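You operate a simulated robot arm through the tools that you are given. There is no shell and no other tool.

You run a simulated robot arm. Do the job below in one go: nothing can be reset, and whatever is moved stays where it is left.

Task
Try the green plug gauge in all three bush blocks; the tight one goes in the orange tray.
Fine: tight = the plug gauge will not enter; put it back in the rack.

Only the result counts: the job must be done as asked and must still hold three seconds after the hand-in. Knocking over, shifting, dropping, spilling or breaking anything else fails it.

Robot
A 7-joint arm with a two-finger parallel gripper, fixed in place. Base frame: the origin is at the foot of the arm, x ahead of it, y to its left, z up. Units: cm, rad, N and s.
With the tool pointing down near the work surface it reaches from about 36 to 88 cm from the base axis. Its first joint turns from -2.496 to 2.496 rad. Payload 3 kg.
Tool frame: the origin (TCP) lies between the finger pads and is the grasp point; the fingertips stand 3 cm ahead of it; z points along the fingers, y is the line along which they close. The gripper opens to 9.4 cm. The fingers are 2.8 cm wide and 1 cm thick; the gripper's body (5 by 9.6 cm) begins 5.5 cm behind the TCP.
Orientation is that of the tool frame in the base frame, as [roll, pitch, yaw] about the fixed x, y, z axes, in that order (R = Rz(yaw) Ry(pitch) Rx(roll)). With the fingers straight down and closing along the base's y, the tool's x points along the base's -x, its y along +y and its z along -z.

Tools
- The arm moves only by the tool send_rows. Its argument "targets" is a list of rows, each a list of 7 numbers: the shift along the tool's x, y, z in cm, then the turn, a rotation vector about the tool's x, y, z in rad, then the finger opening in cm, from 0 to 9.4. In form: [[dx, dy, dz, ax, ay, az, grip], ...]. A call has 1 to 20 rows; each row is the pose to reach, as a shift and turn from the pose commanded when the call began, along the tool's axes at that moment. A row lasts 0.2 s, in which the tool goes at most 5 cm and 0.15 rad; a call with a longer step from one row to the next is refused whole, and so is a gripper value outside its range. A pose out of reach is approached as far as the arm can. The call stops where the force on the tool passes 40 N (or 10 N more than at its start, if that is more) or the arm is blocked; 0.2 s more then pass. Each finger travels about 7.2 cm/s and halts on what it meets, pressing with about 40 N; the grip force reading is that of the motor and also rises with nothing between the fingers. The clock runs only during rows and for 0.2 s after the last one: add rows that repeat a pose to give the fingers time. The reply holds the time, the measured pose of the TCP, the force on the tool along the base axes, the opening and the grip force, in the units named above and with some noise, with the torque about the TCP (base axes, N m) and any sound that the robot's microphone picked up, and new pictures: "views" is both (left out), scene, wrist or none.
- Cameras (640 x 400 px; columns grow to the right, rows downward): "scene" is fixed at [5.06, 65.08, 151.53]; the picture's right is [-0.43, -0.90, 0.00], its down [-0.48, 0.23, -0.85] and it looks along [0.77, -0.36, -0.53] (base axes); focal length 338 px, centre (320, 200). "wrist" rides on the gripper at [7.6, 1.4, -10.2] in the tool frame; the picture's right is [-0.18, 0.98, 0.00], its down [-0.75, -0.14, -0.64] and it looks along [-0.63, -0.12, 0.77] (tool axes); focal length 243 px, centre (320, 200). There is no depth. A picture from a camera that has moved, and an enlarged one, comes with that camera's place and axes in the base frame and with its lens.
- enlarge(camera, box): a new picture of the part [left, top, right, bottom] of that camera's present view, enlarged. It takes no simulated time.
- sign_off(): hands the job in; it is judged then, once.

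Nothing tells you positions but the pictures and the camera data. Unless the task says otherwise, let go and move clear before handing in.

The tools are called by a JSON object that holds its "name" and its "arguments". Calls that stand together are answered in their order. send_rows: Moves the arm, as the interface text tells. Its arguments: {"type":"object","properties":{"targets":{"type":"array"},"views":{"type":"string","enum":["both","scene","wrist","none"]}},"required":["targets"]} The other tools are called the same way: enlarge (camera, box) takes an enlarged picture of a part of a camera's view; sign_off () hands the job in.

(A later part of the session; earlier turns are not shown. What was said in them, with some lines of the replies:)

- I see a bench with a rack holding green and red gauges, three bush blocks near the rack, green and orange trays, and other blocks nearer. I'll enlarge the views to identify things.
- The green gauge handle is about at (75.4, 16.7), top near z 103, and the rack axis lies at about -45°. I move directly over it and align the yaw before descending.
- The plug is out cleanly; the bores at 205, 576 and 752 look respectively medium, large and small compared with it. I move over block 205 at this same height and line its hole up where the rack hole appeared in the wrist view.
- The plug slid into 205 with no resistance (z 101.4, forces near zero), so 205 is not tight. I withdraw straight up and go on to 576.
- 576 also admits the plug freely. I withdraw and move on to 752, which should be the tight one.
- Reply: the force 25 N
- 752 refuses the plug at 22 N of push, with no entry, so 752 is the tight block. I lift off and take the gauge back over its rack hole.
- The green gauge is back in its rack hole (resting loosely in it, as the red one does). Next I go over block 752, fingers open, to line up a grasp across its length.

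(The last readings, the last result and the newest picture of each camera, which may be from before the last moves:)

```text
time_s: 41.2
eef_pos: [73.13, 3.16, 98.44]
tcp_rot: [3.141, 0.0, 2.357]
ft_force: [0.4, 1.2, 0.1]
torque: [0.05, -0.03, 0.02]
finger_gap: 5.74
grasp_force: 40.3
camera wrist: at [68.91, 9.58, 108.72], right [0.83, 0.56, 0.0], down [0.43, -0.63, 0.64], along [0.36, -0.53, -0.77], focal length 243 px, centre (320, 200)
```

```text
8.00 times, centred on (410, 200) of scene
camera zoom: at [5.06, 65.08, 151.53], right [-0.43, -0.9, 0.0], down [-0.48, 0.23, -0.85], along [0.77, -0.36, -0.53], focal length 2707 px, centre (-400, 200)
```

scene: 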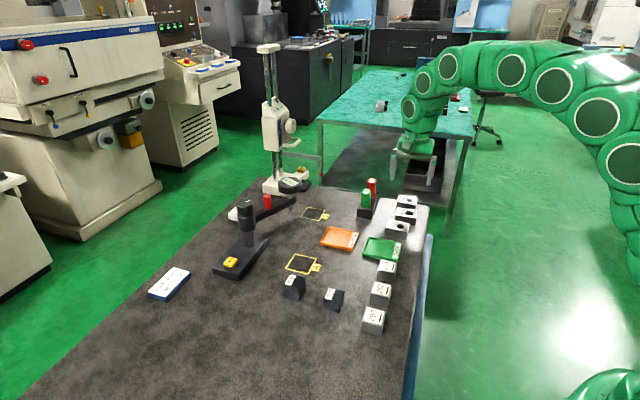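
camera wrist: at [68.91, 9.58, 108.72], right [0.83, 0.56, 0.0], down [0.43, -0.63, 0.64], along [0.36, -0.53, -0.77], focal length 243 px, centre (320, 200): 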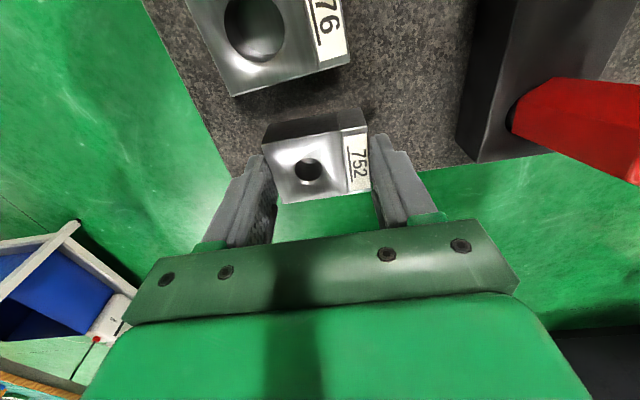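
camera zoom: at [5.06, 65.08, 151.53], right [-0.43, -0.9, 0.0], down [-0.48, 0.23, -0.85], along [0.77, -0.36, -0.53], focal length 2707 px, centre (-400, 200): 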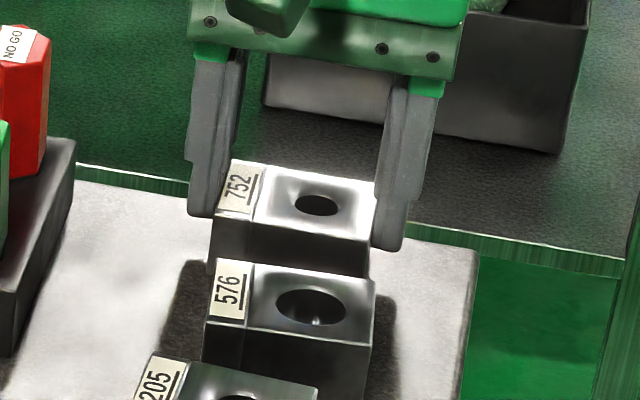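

Block 752 is held firmly. I lift it well clear and carry it over the orange REWORK tray, whose centre I put near (68.3, 30.0) and whose sides lie along the tool axes.

{"name": "send_rows", "arguments": {"targets": [[0, 0, -1, 0, 0, 0, 4], [0, 0, -4, 0, 0, 0, 4], [0, 0, -8, 0, 0, 0, 4], [0, 0, -12, 0, 0, 0, 4], [2.8, 1.9, -12, 0, 0, 0, 4], [5.6, 3.9, -12, 0, 0, 0, 4], [8.5, 5.8, -12, 0, 0, 0, 4], [11.3, 7.75, -12, 0, 0, 0, 4], [14.1, 9.7, -12, 0, 0, 0, 4], [16.9, 11.6, -12, 0, 0, 0, 4], [19.7, 13.6, -12, 0, 0, 0, 4], [22.5, 15.5, -12, 0, 0, 0, 4], [22.5, 15.5, -12, 0, 0, 0, 4], [22.5, 15.5, -12, 0, 0, 0, 4]]}}

{"name": "enlarge", "arguments": {"camera": "wrist", "box": [220, 40, 420, 200]}}

{"name": "enlarge", "arguments": {"camera": "scene", "box": [300, 170, 380, 260]}}

```text
time_s: 44.2
eef_pos: [68.4, 30.0, 110.49]
tcp_rot: [-3.141, 0.001, 2.356]
ft_force: [-0.4, 0.1, 0.7]
torque: [0.01, -0.01, -0.02]
finger_gap: 4.01
grasp_force: 0.1
camera wrist: at [64.1, 36.44, 120.76], right [0.83, 0.56, 0.0], down [0.43, -0.63, 0.64], along [0.36, -0.53, -0.77], focal length 243 px, centre (320, 200)
```

scene: 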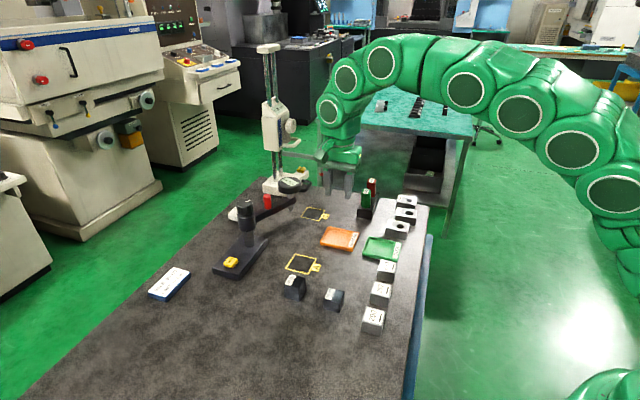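
wrist: 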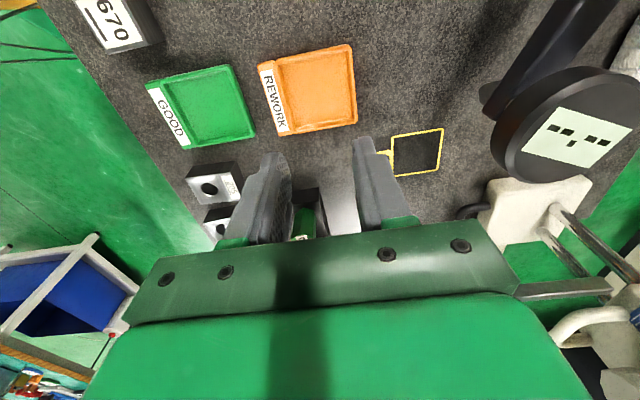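

```text
2.50 times, centred on (320, 120) of wrist
camera zoom: at [64.1, 36.44, 120.76], right [0.83, 0.56, 0.0], down [0.43, -0.63, 0.64], along [0.36, -0.53, -0.77], focal length 606 px, centre (320, 400)
```

zoom: 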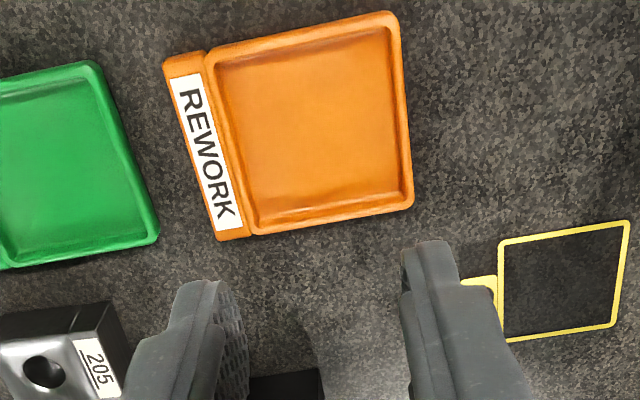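

```text
4.44 times, centred on (340, 215) of scene
camera zoom: at [5.06, 65.08, 151.53], right [-0.43, -0.9, 0.0], down [-0.48, 0.23, -0.85], along [0.77, -0.36, -0.53], focal length 1504 px, centre (231, 133)
```

zoom: 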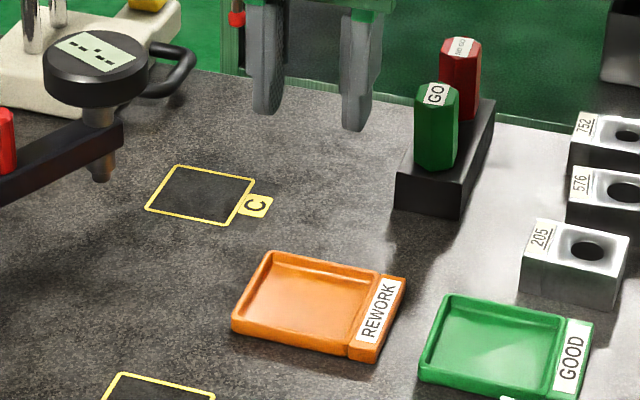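

The fingers closed empty: block 752 slipped out and is still at its place. I check how it sits and whether anything else moved.

{"name": "enlarge", "arguments": {"camera": "scene", "box": [350, 170, 430, 240]}}

{"name": "enlarge", "arguments": {"camera": "scene", "box": [385, 185, 425, 225]}}

```text
5.71 times, centred on (390, 205) of scene
camera zoom: at [5.06, 65.08, 151.53], right [-0.43, -0.9, 0.0], down [-0.48, 0.23, -0.85], along [0.77, -0.36, -0.53], focal length 1934 px, centre (-80, 171)
```

zoom: 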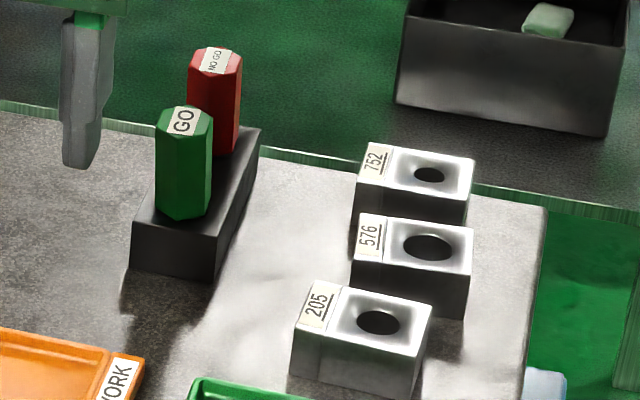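

```text
10.00 times, centred on (405, 205) of scene
camera zoom: at [5.06, 65.08, 151.53], right [-0.43, -0.9, 0.0], down [-0.48, 0.23, -0.85], along [0.77, -0.36, -0.53], focal length 3384 px, centre (-530, 150)
```

zoom: 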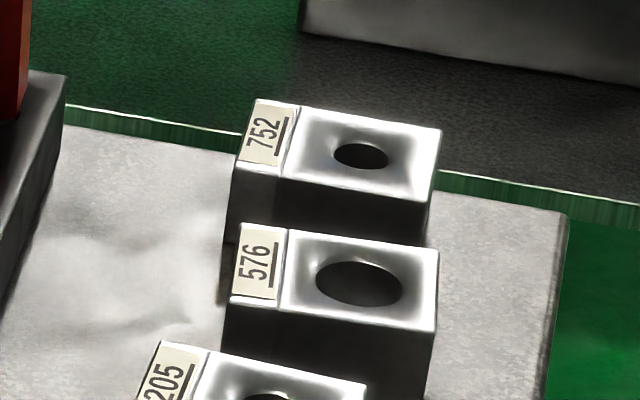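

{"name": "send_rows", "arguments": {"targets": [[-2.8, -1.9, 0, 0, 0, 0, 9.4], [-5.6, -3.9, 0, 0, 0, 0, 9.4], [-8.5, -5.8, 0, 0, 0, 0, 9.4], [-11.3, -7.75, 0, 0, 0, 0, 9.4], [-14.1, -9.7, 0, 0, 0, 0, 9.4], [-16.9, -11.6, 0, 0, 0, 0, 9.4], [-19.7, -13.6, 0, 0, 0, 0, 9.4], [-22.5, -15.5, 0, 0, 0, 0, 9.4], [-22.5, -15.5, 2.5, 0, 0, 0, 9.4], [-22.5, -15.5, 5, 0, 0, 0, 9.4], [-22.5, -15.5, 5, 0, 0, 0, 9.4]], "views": "none"}}

{"name": "enlarge", "arguments": {"camera": "wrist", "box": [240, 80, 400, 180]}}

```text
time_s: 46.6
eef_pos: [73.32, 3.19, 105.47]
tcp_rot: [3.141, 0.0, 2.355]
ft_force: [0.2, 0.3, 0.4]
torque: [-0.03, 0.02, -0.02]
finger_gap: 9.39
grasp_force: 0.1
```

```text
4.00 times, centred on (320, 130) of wrist
camera zoom: at [68.89, 9.58, 115.67], right [0.83, 0.56, 0.0], down [0.43, -0.63, 0.64], along [0.36, -0.53, -0.77], focal length 970 px, centre (320, 480)
```

zoom: 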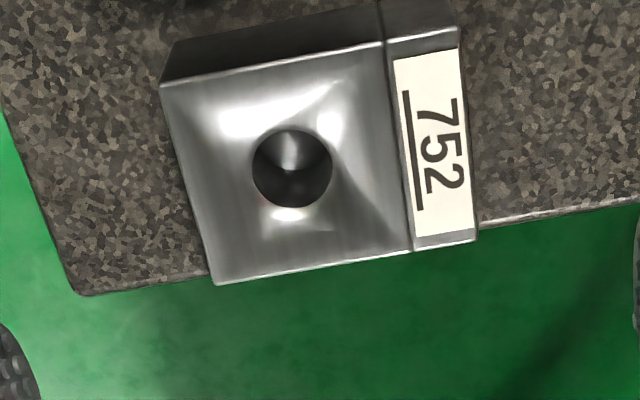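

{"name": "send_rows", "arguments": {"targets": [[0.07, 0.15, 2.5, 0, 0, 0, 9.4], [0.07, 0.15, 5, 0, 0, 0, 9.4], [0.07, 0.15, 6.5, 0, 0, 0, 9.4], [0.07, 0.15, 7.3, 0, 0, 0, 9.4], [0.07, 0.15, 7.8, 0, 0, 0, 9.4], [0.07, 0.15, 7.8, 0, 0, 0, 9.4]], "views": "none"}}

{"name": "enlarge", "arguments": {"camera": "scene", "box": [385, 175, 435, 225]}}

{"name": "enlarge", "arguments": {"camera": "wrist", "box": [200, 80, 440, 240]}}

```text
time_s: 48.0
eef_pos: [73.22, 3.3, 97.67]
tcp_rot: [-3.14, 0.0, 2.357]
ft_force: [0.1, 0.1, 0.3]
torque: [0.0, 0.0, 0.01]
finger_gap: 9.42
grasp_force: 0.0
```

```text
8.00 times, centred on (410, 200) of scene
camera zoom: at [5.06, 65.08, 151.53], right [-0.43, -0.9, 0.0], down [-0.48, 0.23, -0.85], along [0.77, -0.36, -0.53], focal length 2707 px, centre (-400, 200)
```

zoom: 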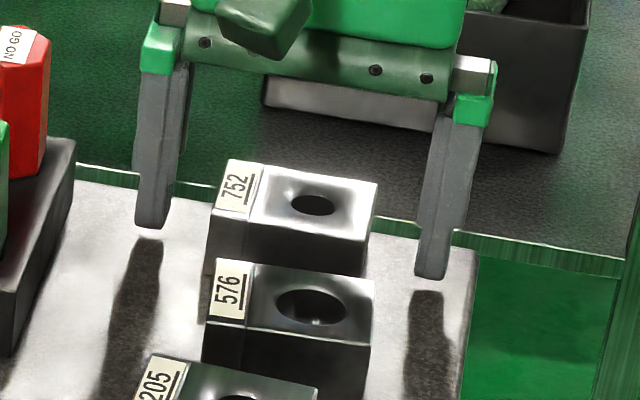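

```text
2.50 times, centred on (320, 160) of wrist
camera zoom: at [68.86, 9.76, 107.92], right [0.83, 0.56, 0.0], down [0.43, -0.63, 0.64], along [0.36, -0.53, -0.77], focal length 606 px, centre (320, 300)
```

zoom: 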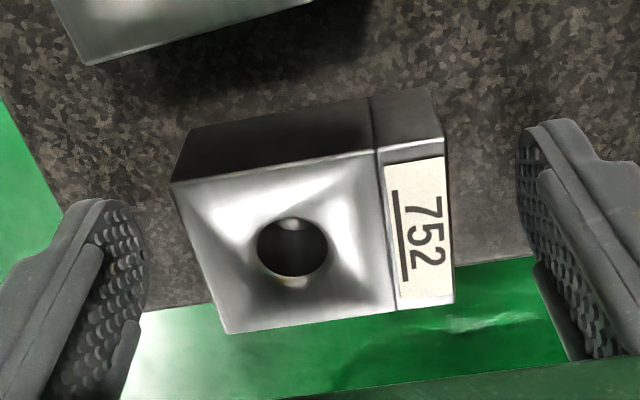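

{"name": "send_rows", "arguments": {"targets": [[0, 0, 0, 0, 0, 0, 8], [0, 0, 0, 0, 0, 0, 6.5], [0, 0, 0, 0, 0, 0, 5], [0, 0, 0, 0, 0, 0, 2], [0, 0, 0, 0, 0, 0, 1], [0, 0, 0, 0, 0, 0, 0], [0, 0, -0.1, 0, 0, 0, 0], [0, 0, -0.25, 0, 0, 0, 0], [0, 0, -0.4, 0, 0, 0, 0], [0, 0, -0.4, 0, 0, 0, 0]], "views": "none"}}

{"name": "enlarge", "arguments": {"camera": "scene", "box": [385, 175, 435, 225]}}

{"name": "enlarge", "arguments": {"camera": "wrist", "box": [200, 80, 440, 240]}}

```text
time_s: 50.2
eef_pos: [73.31, 3.22, 98.23]
tcp_rot: [3.141, -0.001, 2.357]
ft_force: [0.3, -0.1, -5.9]
torque: [-0.02, 0.04, 0.0]
finger_gap: 5.75
grasp_force: 40.1
```

```text
8.00 times, centred on (410, 200) of scene
camera zoom: at [5.06, 65.08, 151.53], right [-0.43, -0.9, 0.0], down [-0.48, 0.23, -0.85], along [0.77, -0.36, -0.53], focal length 2707 px, centre (-400, 200)
```

zoom: 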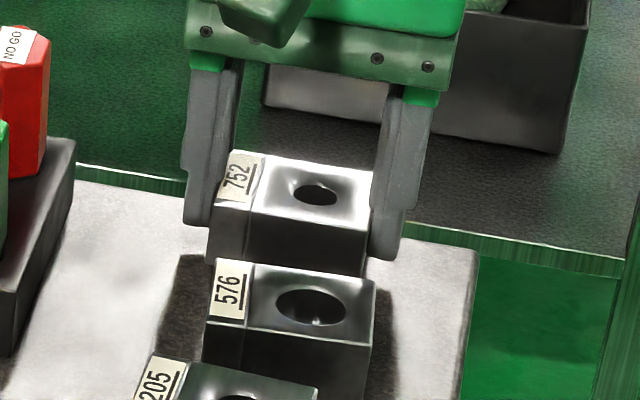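

```text
2.50 times, centred on (320, 160) of wrist
camera zoom: at [68.91, 9.72, 108.35], right [0.83, 0.56, 0.0], down [0.43, -0.63, 0.64], along [0.36, -0.53, -0.77], focal length 606 px, centre (320, 300)
```

zoom: 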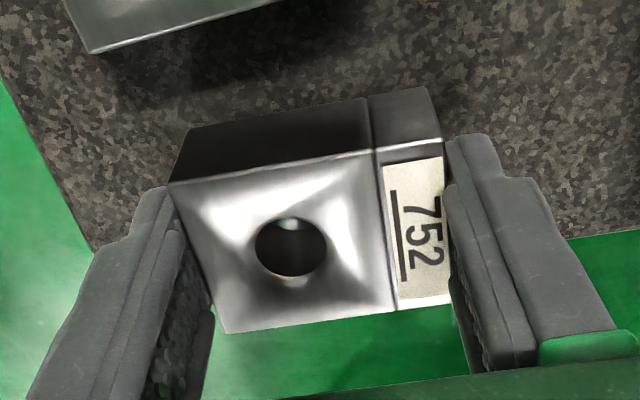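

The block is now carried (about 5 N of weight on the tool). I continue the lift gently and check again.

{"name": "send_rows", "arguments": {"targets": [[0, 0, -0.5, 0, 0, 0, 0], [0, 0, -1.2, 0, 0, 0, 0], [0, 0, -2.2, 0, 0, 0, 0], [0, 0, -3.4, 0, 0, 0, 0], [0, 0, -4.8, 0, 0, 0, 0], [0, 0, -6.2, 0, 0, 0, 0], [0, 0, -7.6, 0, 0, 0, 0], [0, 0, -9, 0, 0, 0, 0], [0, 0, -10.4, 0, 0, 0, 0], [0, 0, -11.4, 0, 0, 0, 0], [0, 0, -12, 0, 0, 0, 0], [0, 0, -12, 0, 0, 0, 0]], "views": "wrist"}}

{"name": "enlarge", "arguments": {"camera": "scene", "box": [385, 135, 435, 225]}}

```text
time_s: 52.8
eef_pos: [73.3, 3.29, 110.02]
tcp_rot: [-3.141, 0.001, 2.357]
ft_force: [-0.2, 0.0, -5.3]
torque: [0.01, 0.0, 0.01]
finger_gap: 5.76
grasp_force: 40.1
camera wrist: at [68.94, 9.74, 120.27], right [0.83, 0.56, 0.0], down [0.43, -0.63, 0.64], along [0.36, -0.53, -0.77], focal length 243 px, centre (320, 200)
```

wrist: 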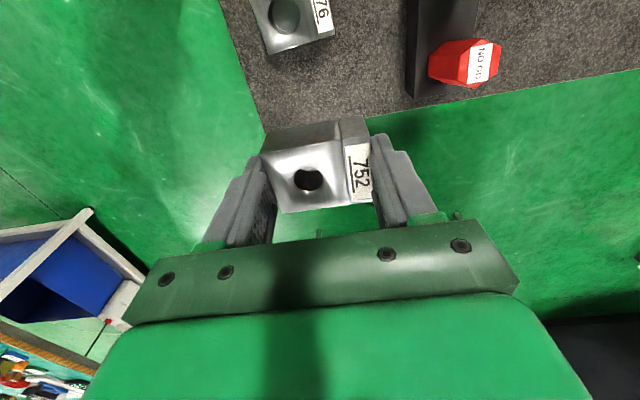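

```text
4.44 times, centred on (410, 180) of scene
camera zoom: at [5.06, 65.08, 151.53], right [-0.43, -0.9, 0.0], down [-0.48, 0.23, -0.85], along [0.77, -0.36, -0.53], focal length 1504 px, centre (-80, 289)
```

zoom: 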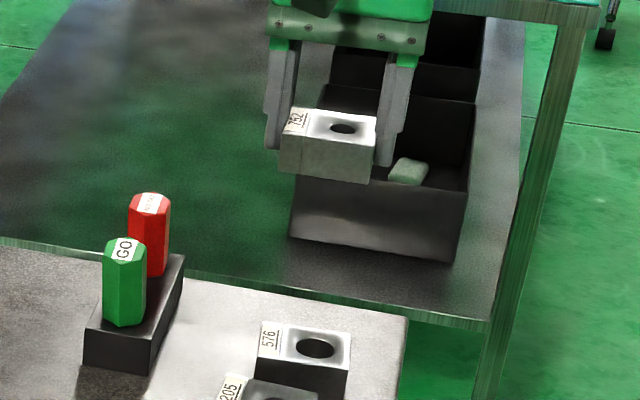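

{"name": "send_rows", "arguments": {"targets": [[1.0, 0.7, 0, 0, 0, 0, 0], [2.9, 1.95, 0, 0, 0, 0, 0], [5.2, 3.5, 0, 0, 0, 0, 0], [7.7, 5.15, 0, 0, 0, 0, 0], [10.2, 6.8, 0, 0, 0, 0, 0], [12.7, 8.5, 0, 0, 0, 0, 0], [15.2, 10.2, 0, 0, 0, 0, 0], [17.7, 11.85, 0, 0, 0, 0, 0], [19.8, 13.25, 0, 0, 0, 0, 0], [21.5, 14.4, 0, 0, 0, 0, 0], [22.4, 15.0, 0, 0, 0, 0, 0], [22.7, 15.19, 0, 0, 0, 0, 0], [22.7, 15.19, 0, 0, 0, 0, 0]]}}

{"name": "enlarge", "arguments": {"camera": "wrist", "box": [220, 40, 420, 200]}}

{"name": "enlarge", "arguments": {"camera": "scene", "box": [300, 170, 380, 260]}}

```text
time_s: 55.6
eef_pos: [67.84, 30.1, 110.14]
tcp_rot: [3.141, 0.0, 2.357]
ft_force: [0.0, -0.5, -4.9]
torque: [0.0, 0.01, 0.0]
finger_gap: 5.76
grasp_force: 40.0
camera wrist: at [63.52, 36.6, 120.31], right [0.83, 0.56, 0.0], down [0.43, -0.63, 0.64], along [0.36, -0.53, -0.77], focal length 243 px, centre (320, 200)
```

scene: 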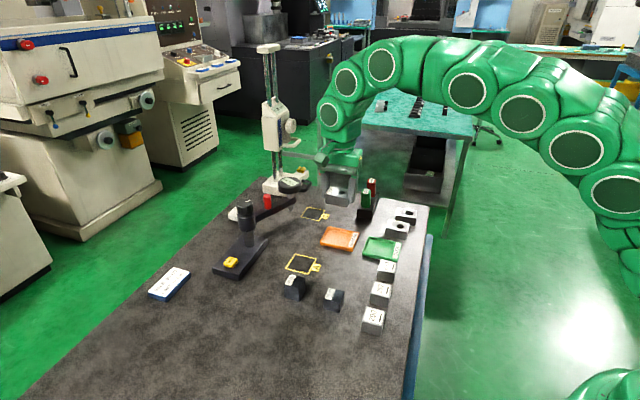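
wrist: 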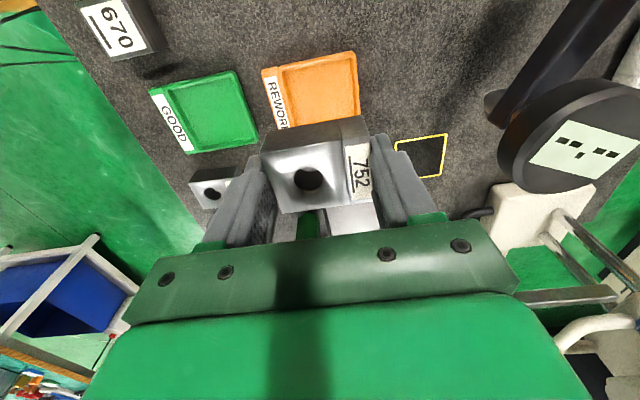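

```text
2.50 times, centred on (320, 120) of wrist
camera zoom: at [63.52, 36.6, 120.31], right [0.83, 0.56, 0.0], down [0.43, -0.63, 0.64], along [0.36, -0.53, -0.77], focal length 606 px, centre (320, 400)
```

zoom: 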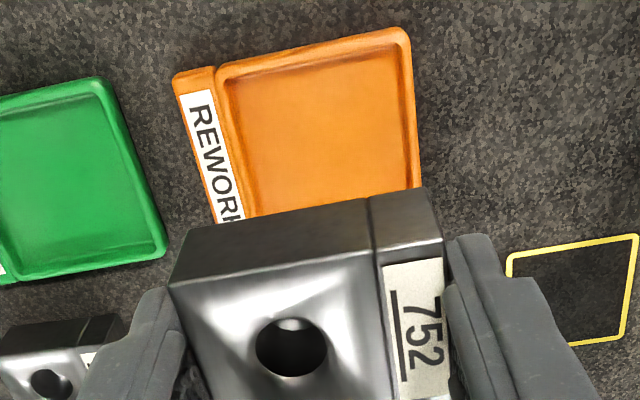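

```text
4.44 times, centred on (340, 215) of scene
camera zoom: at [5.06, 65.08, 151.53], right [-0.43, -0.9, 0.0], down [-0.48, 0.23, -0.85], along [0.77, -0.36, -0.53], focal length 1504 px, centre (231, 133)
```

zoom: 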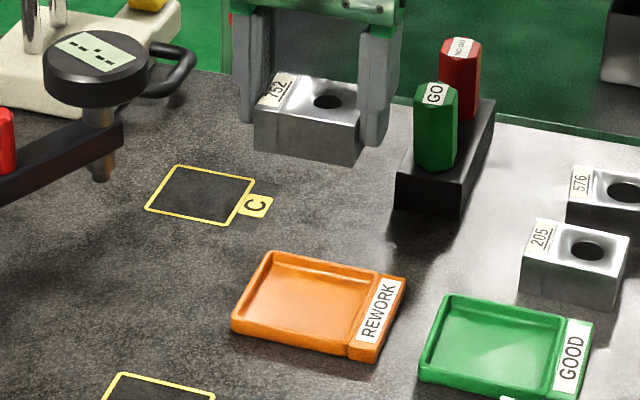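

{"name": "send_rows", "arguments": {"targets": [[0, 0.05, 1, 0, 0, 0, 0], [0, 0.05, 3, 0, 0, 0, 0], [0, 0.05, 5.5, 0, 0, 0, 0], [0, 0.05, 7.5, 0, 0, 0, 0], [0, 0.05, 9, 0, 0, 0, 0], [0, 0.05, 9.7, 0, 0, 0, 0], [0, 0.05, 9.7, 0, 0, 0, 0]], "views": "wrist"}}

{"name": "enlarge", "arguments": {"camera": "scene", "box": [310, 205, 370, 255]}}

{"name": "enlarge", "arguments": {"camera": "wrist", "box": [220, 80, 420, 220]}}

```text
time_s: 57.2
eef_pos: [67.97, 30.13, 100.45]
tcp_rot: [3.141, 0.0, 2.355]
ft_force: [-0.4, 0.8, -4.4]
torque: [0.02, 0.0, 0.01]
finger_gap: 5.77
grasp_force: 40.4
camera wrist: at [63.62, 36.61, 110.63], right [0.83, 0.56, 0.0], down [0.43, -0.63, 0.64], along [0.36, -0.53, -0.77], focal length 243 px, centre (320, 200)
```

wrist: 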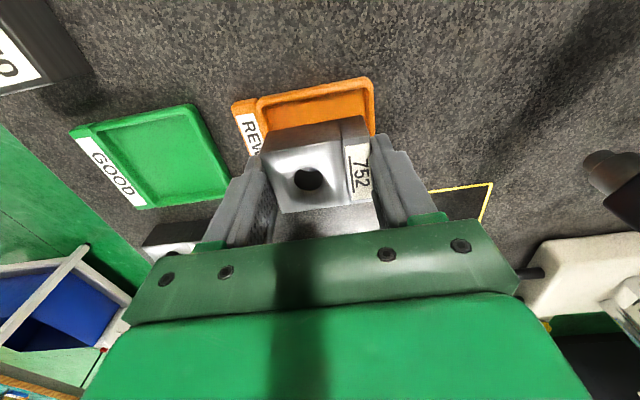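

```text
8.00 times, centred on (340, 230) of scene
camera zoom: at [5.06, 65.08, 151.53], right [-0.43, -0.9, 0.0], down [-0.48, 0.23, -0.85], along [0.77, -0.36, -0.53], focal length 2707 px, centre (160, -40)
```

zoom: 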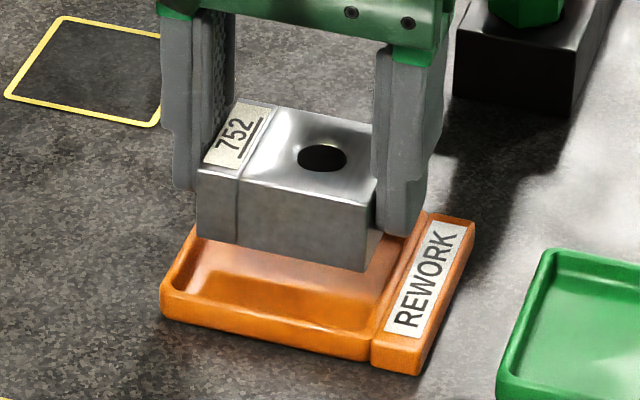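

```text
2.86 times, centred on (320, 150) of wrist
camera zoom: at [63.62, 36.61, 110.63], right [0.83, 0.56, 0.0], down [0.43, -0.63, 0.64], along [0.36, -0.53, -0.77], focal length 693 px, centre (320, 343)
```

zoom: 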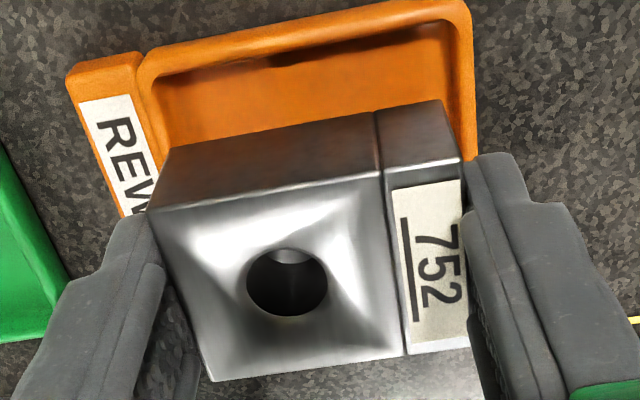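

{"name": "send_rows", "arguments": {"targets": [[0, -0.2, 0.3, 0, 0, 0, 0], [0, -0.2, 0.8, 0, 0, 0, 0], [0, -0.2, 1.2, 0, 0, 0, 0], [0, -0.2, 1.5, 0, 0, 0, 0], [0, -0.2, 1.5, 0, 0, 0, 0]], "views": "none"}}

{"name": "enlarge", "arguments": {"camera": "scene", "box": [315, 215, 365, 255]}}

{"name": "enlarge", "arguments": {"camera": "wrist", "box": [220, 80, 420, 220]}}

```text
time_s: 58.4
eef_pos: [67.93, 30.09, 98.82]
tcp_rot: [3.142, 0.0, 2.356]
ft_force: [0.1, 0.4, -5.0]
torque: [-0.02, 0.0, 0.05]
finger_gap: 5.75
grasp_force: 39.6
```

```text
10.00 times, centred on (340, 235) of scene
camera zoom: at [5.06, 65.08, 151.53], right [-0.43, -0.9, 0.0], down [-0.48, 0.23, -0.85], along [0.77, -0.36, -0.53], focal length 3384 px, centre (120, -150)
```

zoom: 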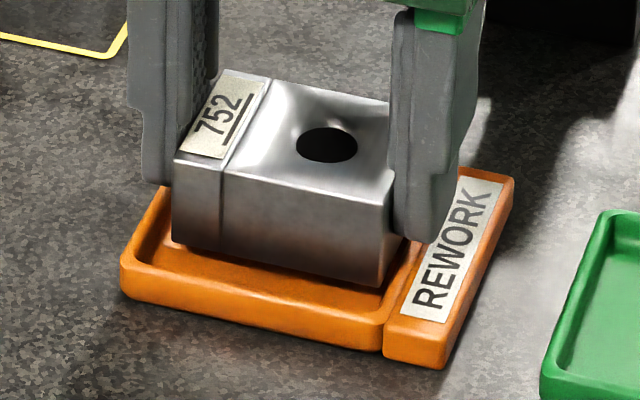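

```text
2.86 times, centred on (320, 150) of wrist
camera zoom: at [63.51, 36.48, 109.12], right [0.83, 0.56, 0.0], down [0.43, -0.63, 0.64], along [0.36, -0.53, -0.77], focal length 693 px, centre (320, 343)
```

zoom: 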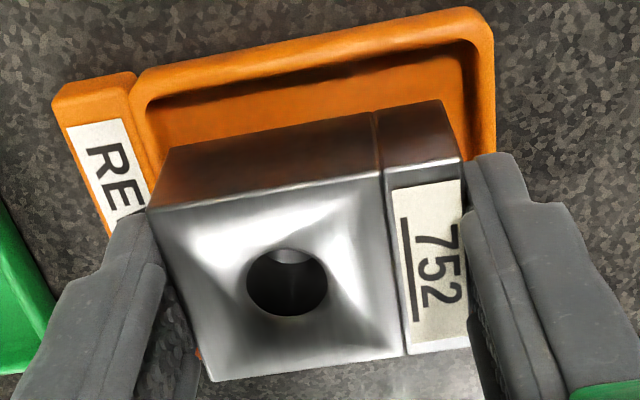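

{"name": "send_rows", "arguments": {"targets": [[0, 0, 0.2, 0, 0, 0, 0], [0, 0, 0.4, 0, 0, 0, 0], [0, 0, 0.5, 0, 0, 0, 0], [0, 0, 0.5, 0, 0, 0, 0]], "views": "none"}}

{"name": "enlarge", "arguments": {"camera": "scene", "box": [315, 215, 365, 255]}}

```text
time_s: 59.4
eef_pos: [67.8, 30.07, 98.38]
tcp_rot: [-3.14, 0.0, 2.356]
ft_force: [0.0, 0.0, -6.0]
torque: [-0.01, -0.02, 0.04]
finger_gap: 5.74
grasp_force: 40.0
```

```text
10.00 times, centred on (340, 235) of scene
camera zoom: at [5.06, 65.08, 151.53], right [-0.43, -0.9, 0.0], down [-0.48, 0.23, -0.85], along [0.77, -0.36, -0.53], focal length 3384 px, centre (120, -150)
```

zoom: 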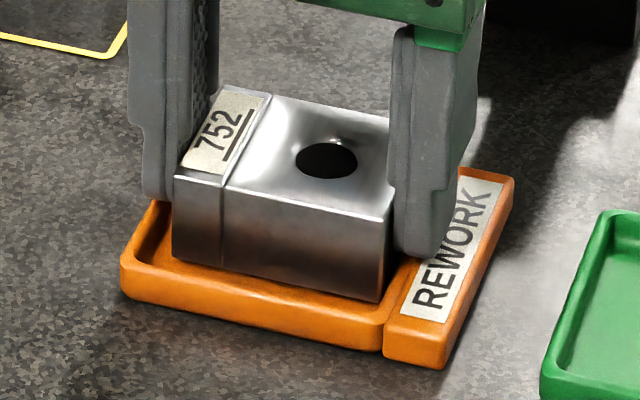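

{"name": "send_rows", "arguments": {"targets": [[0, 0, 0.1, 0, 0, 0, 0], [0, 0, 0.15, 0, 0, 0, 0]], "views": "none"}}

{"name": "enlarge", "arguments": {"camera": "scene", "box": [315, 215, 365, 255]}}

{"name": "enlarge", "arguments": {"camera": "wrist", "box": [220, 80, 420, 220]}}

```text
time_s: 60.0
eef_pos: [67.93, 30.09, 98.29]
tcp_rot: [3.141, 0.001, 2.356]
ft_force: [-2.5, -2.2, 1.3]
torque: [-0.09, 0.12, 0.02]
finger_gap: 5.74
grasp_force: 39.9
```

```text
10.00 times, centred on (340, 235) of scene
camera zoom: at [5.06, 65.08, 151.53], right [-0.43, -0.9, 0.0], down [-0.48, 0.23, -0.85], along [0.77, -0.36, -0.53], focal length 3384 px, centre (120, -150)
```

zoom: 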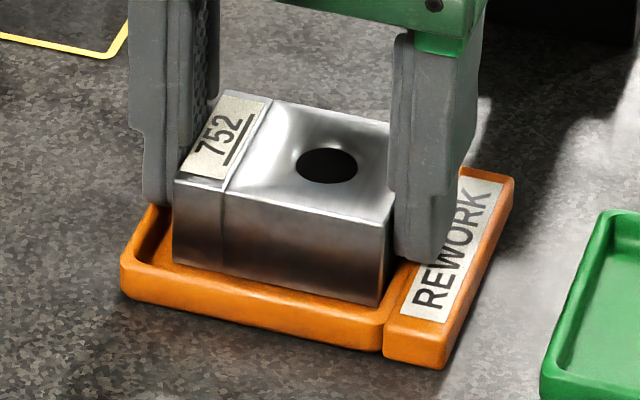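

```text
2.86 times, centred on (320, 150) of wrist
camera zoom: at [63.46, 36.47, 108.48], right [0.83, 0.56, 0.0], down [0.43, -0.63, 0.64], along [0.36, -0.53, -0.77], focal length 693 px, centre (320, 343)
```

zoom: 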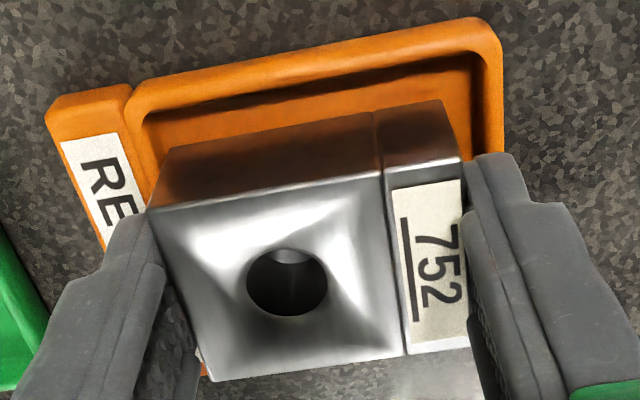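

Contact is felt with the block sitting in the tray floor. I release gently, then rise straight up.

{"name": "send_rows", "arguments": {"targets": [[0, 0, 0, 0, 0, 0, 5.8], [0, 0, 0, 0, 0, 0, 6.4], [0, 0, 0, 0, 0, 0, 7.0], [0, 0, 0, 0, 0, 0, 7.4], [0, 0, 0, 0, 0, 0, 7.4], [0, 0, -0.5, 0, 0, 0, 7.4], [0, 0, -2, 0, 0, 0, 7.4], [0, 0, -5, 0, 0, 0, 7.4], [0, 0, -9, 0, 0, 0, 7.4], [0, 0, -13, 0, 0, 0, 7.4], [0, 0, -13, 0, 0, 0, 7.4]]}}

{"name": "enlarge", "arguments": {"camera": "scene", "box": [310, 210, 370, 260]}}

{"name": "enlarge", "arguments": {"camera": "scene", "box": [300, 160, 460, 260]}}

{"name": "enlarge", "arguments": {"camera": "wrist", "box": [200, 0, 440, 200]}}

```text
time_s: 62.4
eef_pos: [67.81, 30.2, 111.17]
tcp_rot: [3.141, 0.0, 2.356]
ft_force: [-0.1, 0.6, 0.1]
torque: [-0.01, 0.04, 0.0]
finger_gap: 7.38
grasp_force: 0.0
camera wrist: at [63.35, 36.62, 121.4], right [0.83, 0.56, 0.0], down [0.43, -0.63, 0.64], along [0.36, -0.53, -0.77], focal length 243 px, centre (320, 200)
```

scene: 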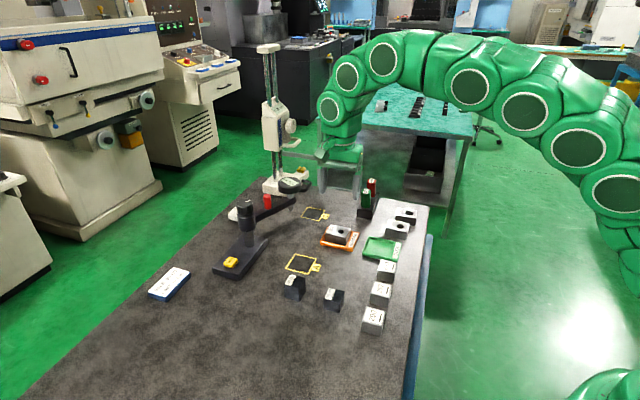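
wrist: 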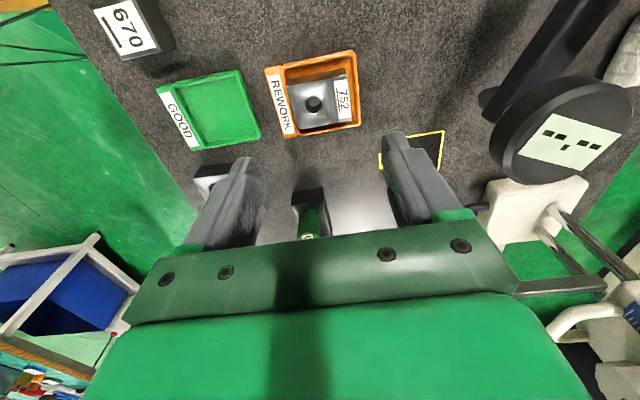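

```text
8.00 times, centred on (340, 235) of scene
camera zoom: at [5.06, 65.08, 151.53], right [-0.43, -0.9, 0.0], down [-0.48, 0.23, -0.85], along [0.77, -0.36, -0.53], focal length 2707 px, centre (160, -80)
```

zoom: 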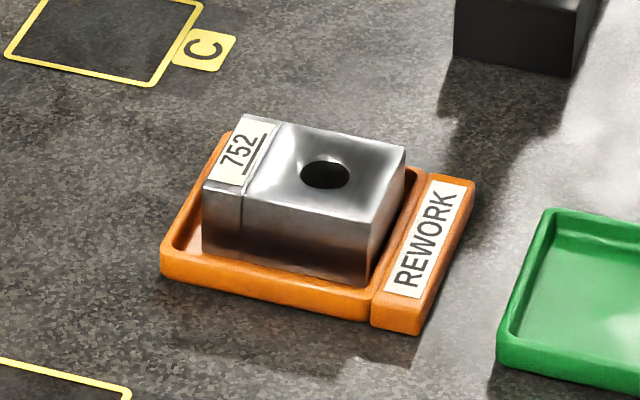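

```text
4.00 times, centred on (380, 210) of scene
camera zoom: at [5.06, 65.08, 151.53], right [-0.43, -0.9, 0.0], down [-0.48, 0.23, -0.85], along [0.77, -0.36, -0.53], focal length 1354 px, centre (80, 160)
```

zoom: 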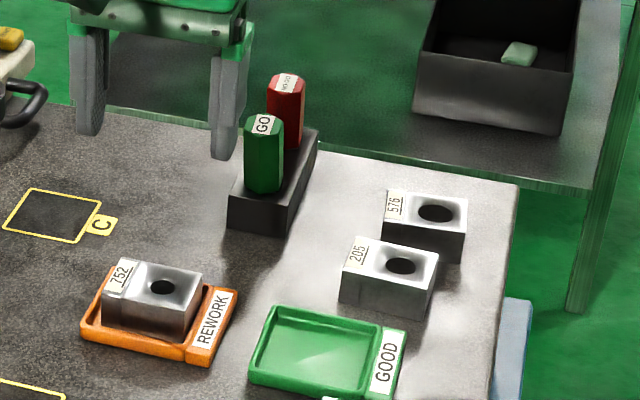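

```text
2.00 times, centred on (320, 100) of wrist
camera zoom: at [63.35, 36.62, 121.4], right [0.83, 0.56, 0.0], down [0.43, -0.63, 0.64], along [0.36, -0.53, -0.77], focal length 485 px, centre (320, 400)
```

zoom: 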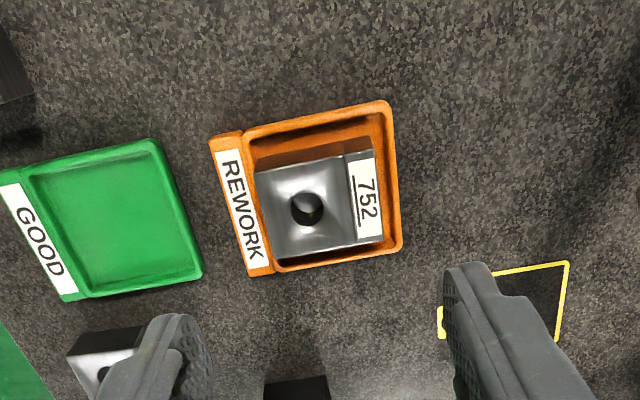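

Block 752 lies flat in the orange tray. Green and red gauges are in the rack, 205 and 576 stand where they were, and the arm is clear above the tray, so I hand the job in.

{"name": "sign_off", "arguments": {}}

```text
The job is handed in.
```

I tried the green GO gauge in all three blocks. Block 752 is the tight one, and it is now flat in the orange REWORK tray.

| Block | Result with the green gauge |
|---|---|
| 205 | Slid in freely |
| 576 | Slid in freely |
| 752 | Would not enter, pushed at about 23 N |

- **Rack:** The green gauge is back in its hole but leans by roughly 8–9°. The red gauge stood upright at the start and now leans about 8° the same way. I did not touch it directly. It started leaning around the time I took the green one out, so my handling may have set it off. I left both as they are.
- **Block 752:** My first lift came up empty because the grip was too shallow. The block slid back flat onto its spot, and a second, deeper grip carried it to the tray.
- **Everything else:** In the last pictures blocks 205 and 576, both trays and the rack were where they started. The arm was open and clear above the orange tray at hand-in.
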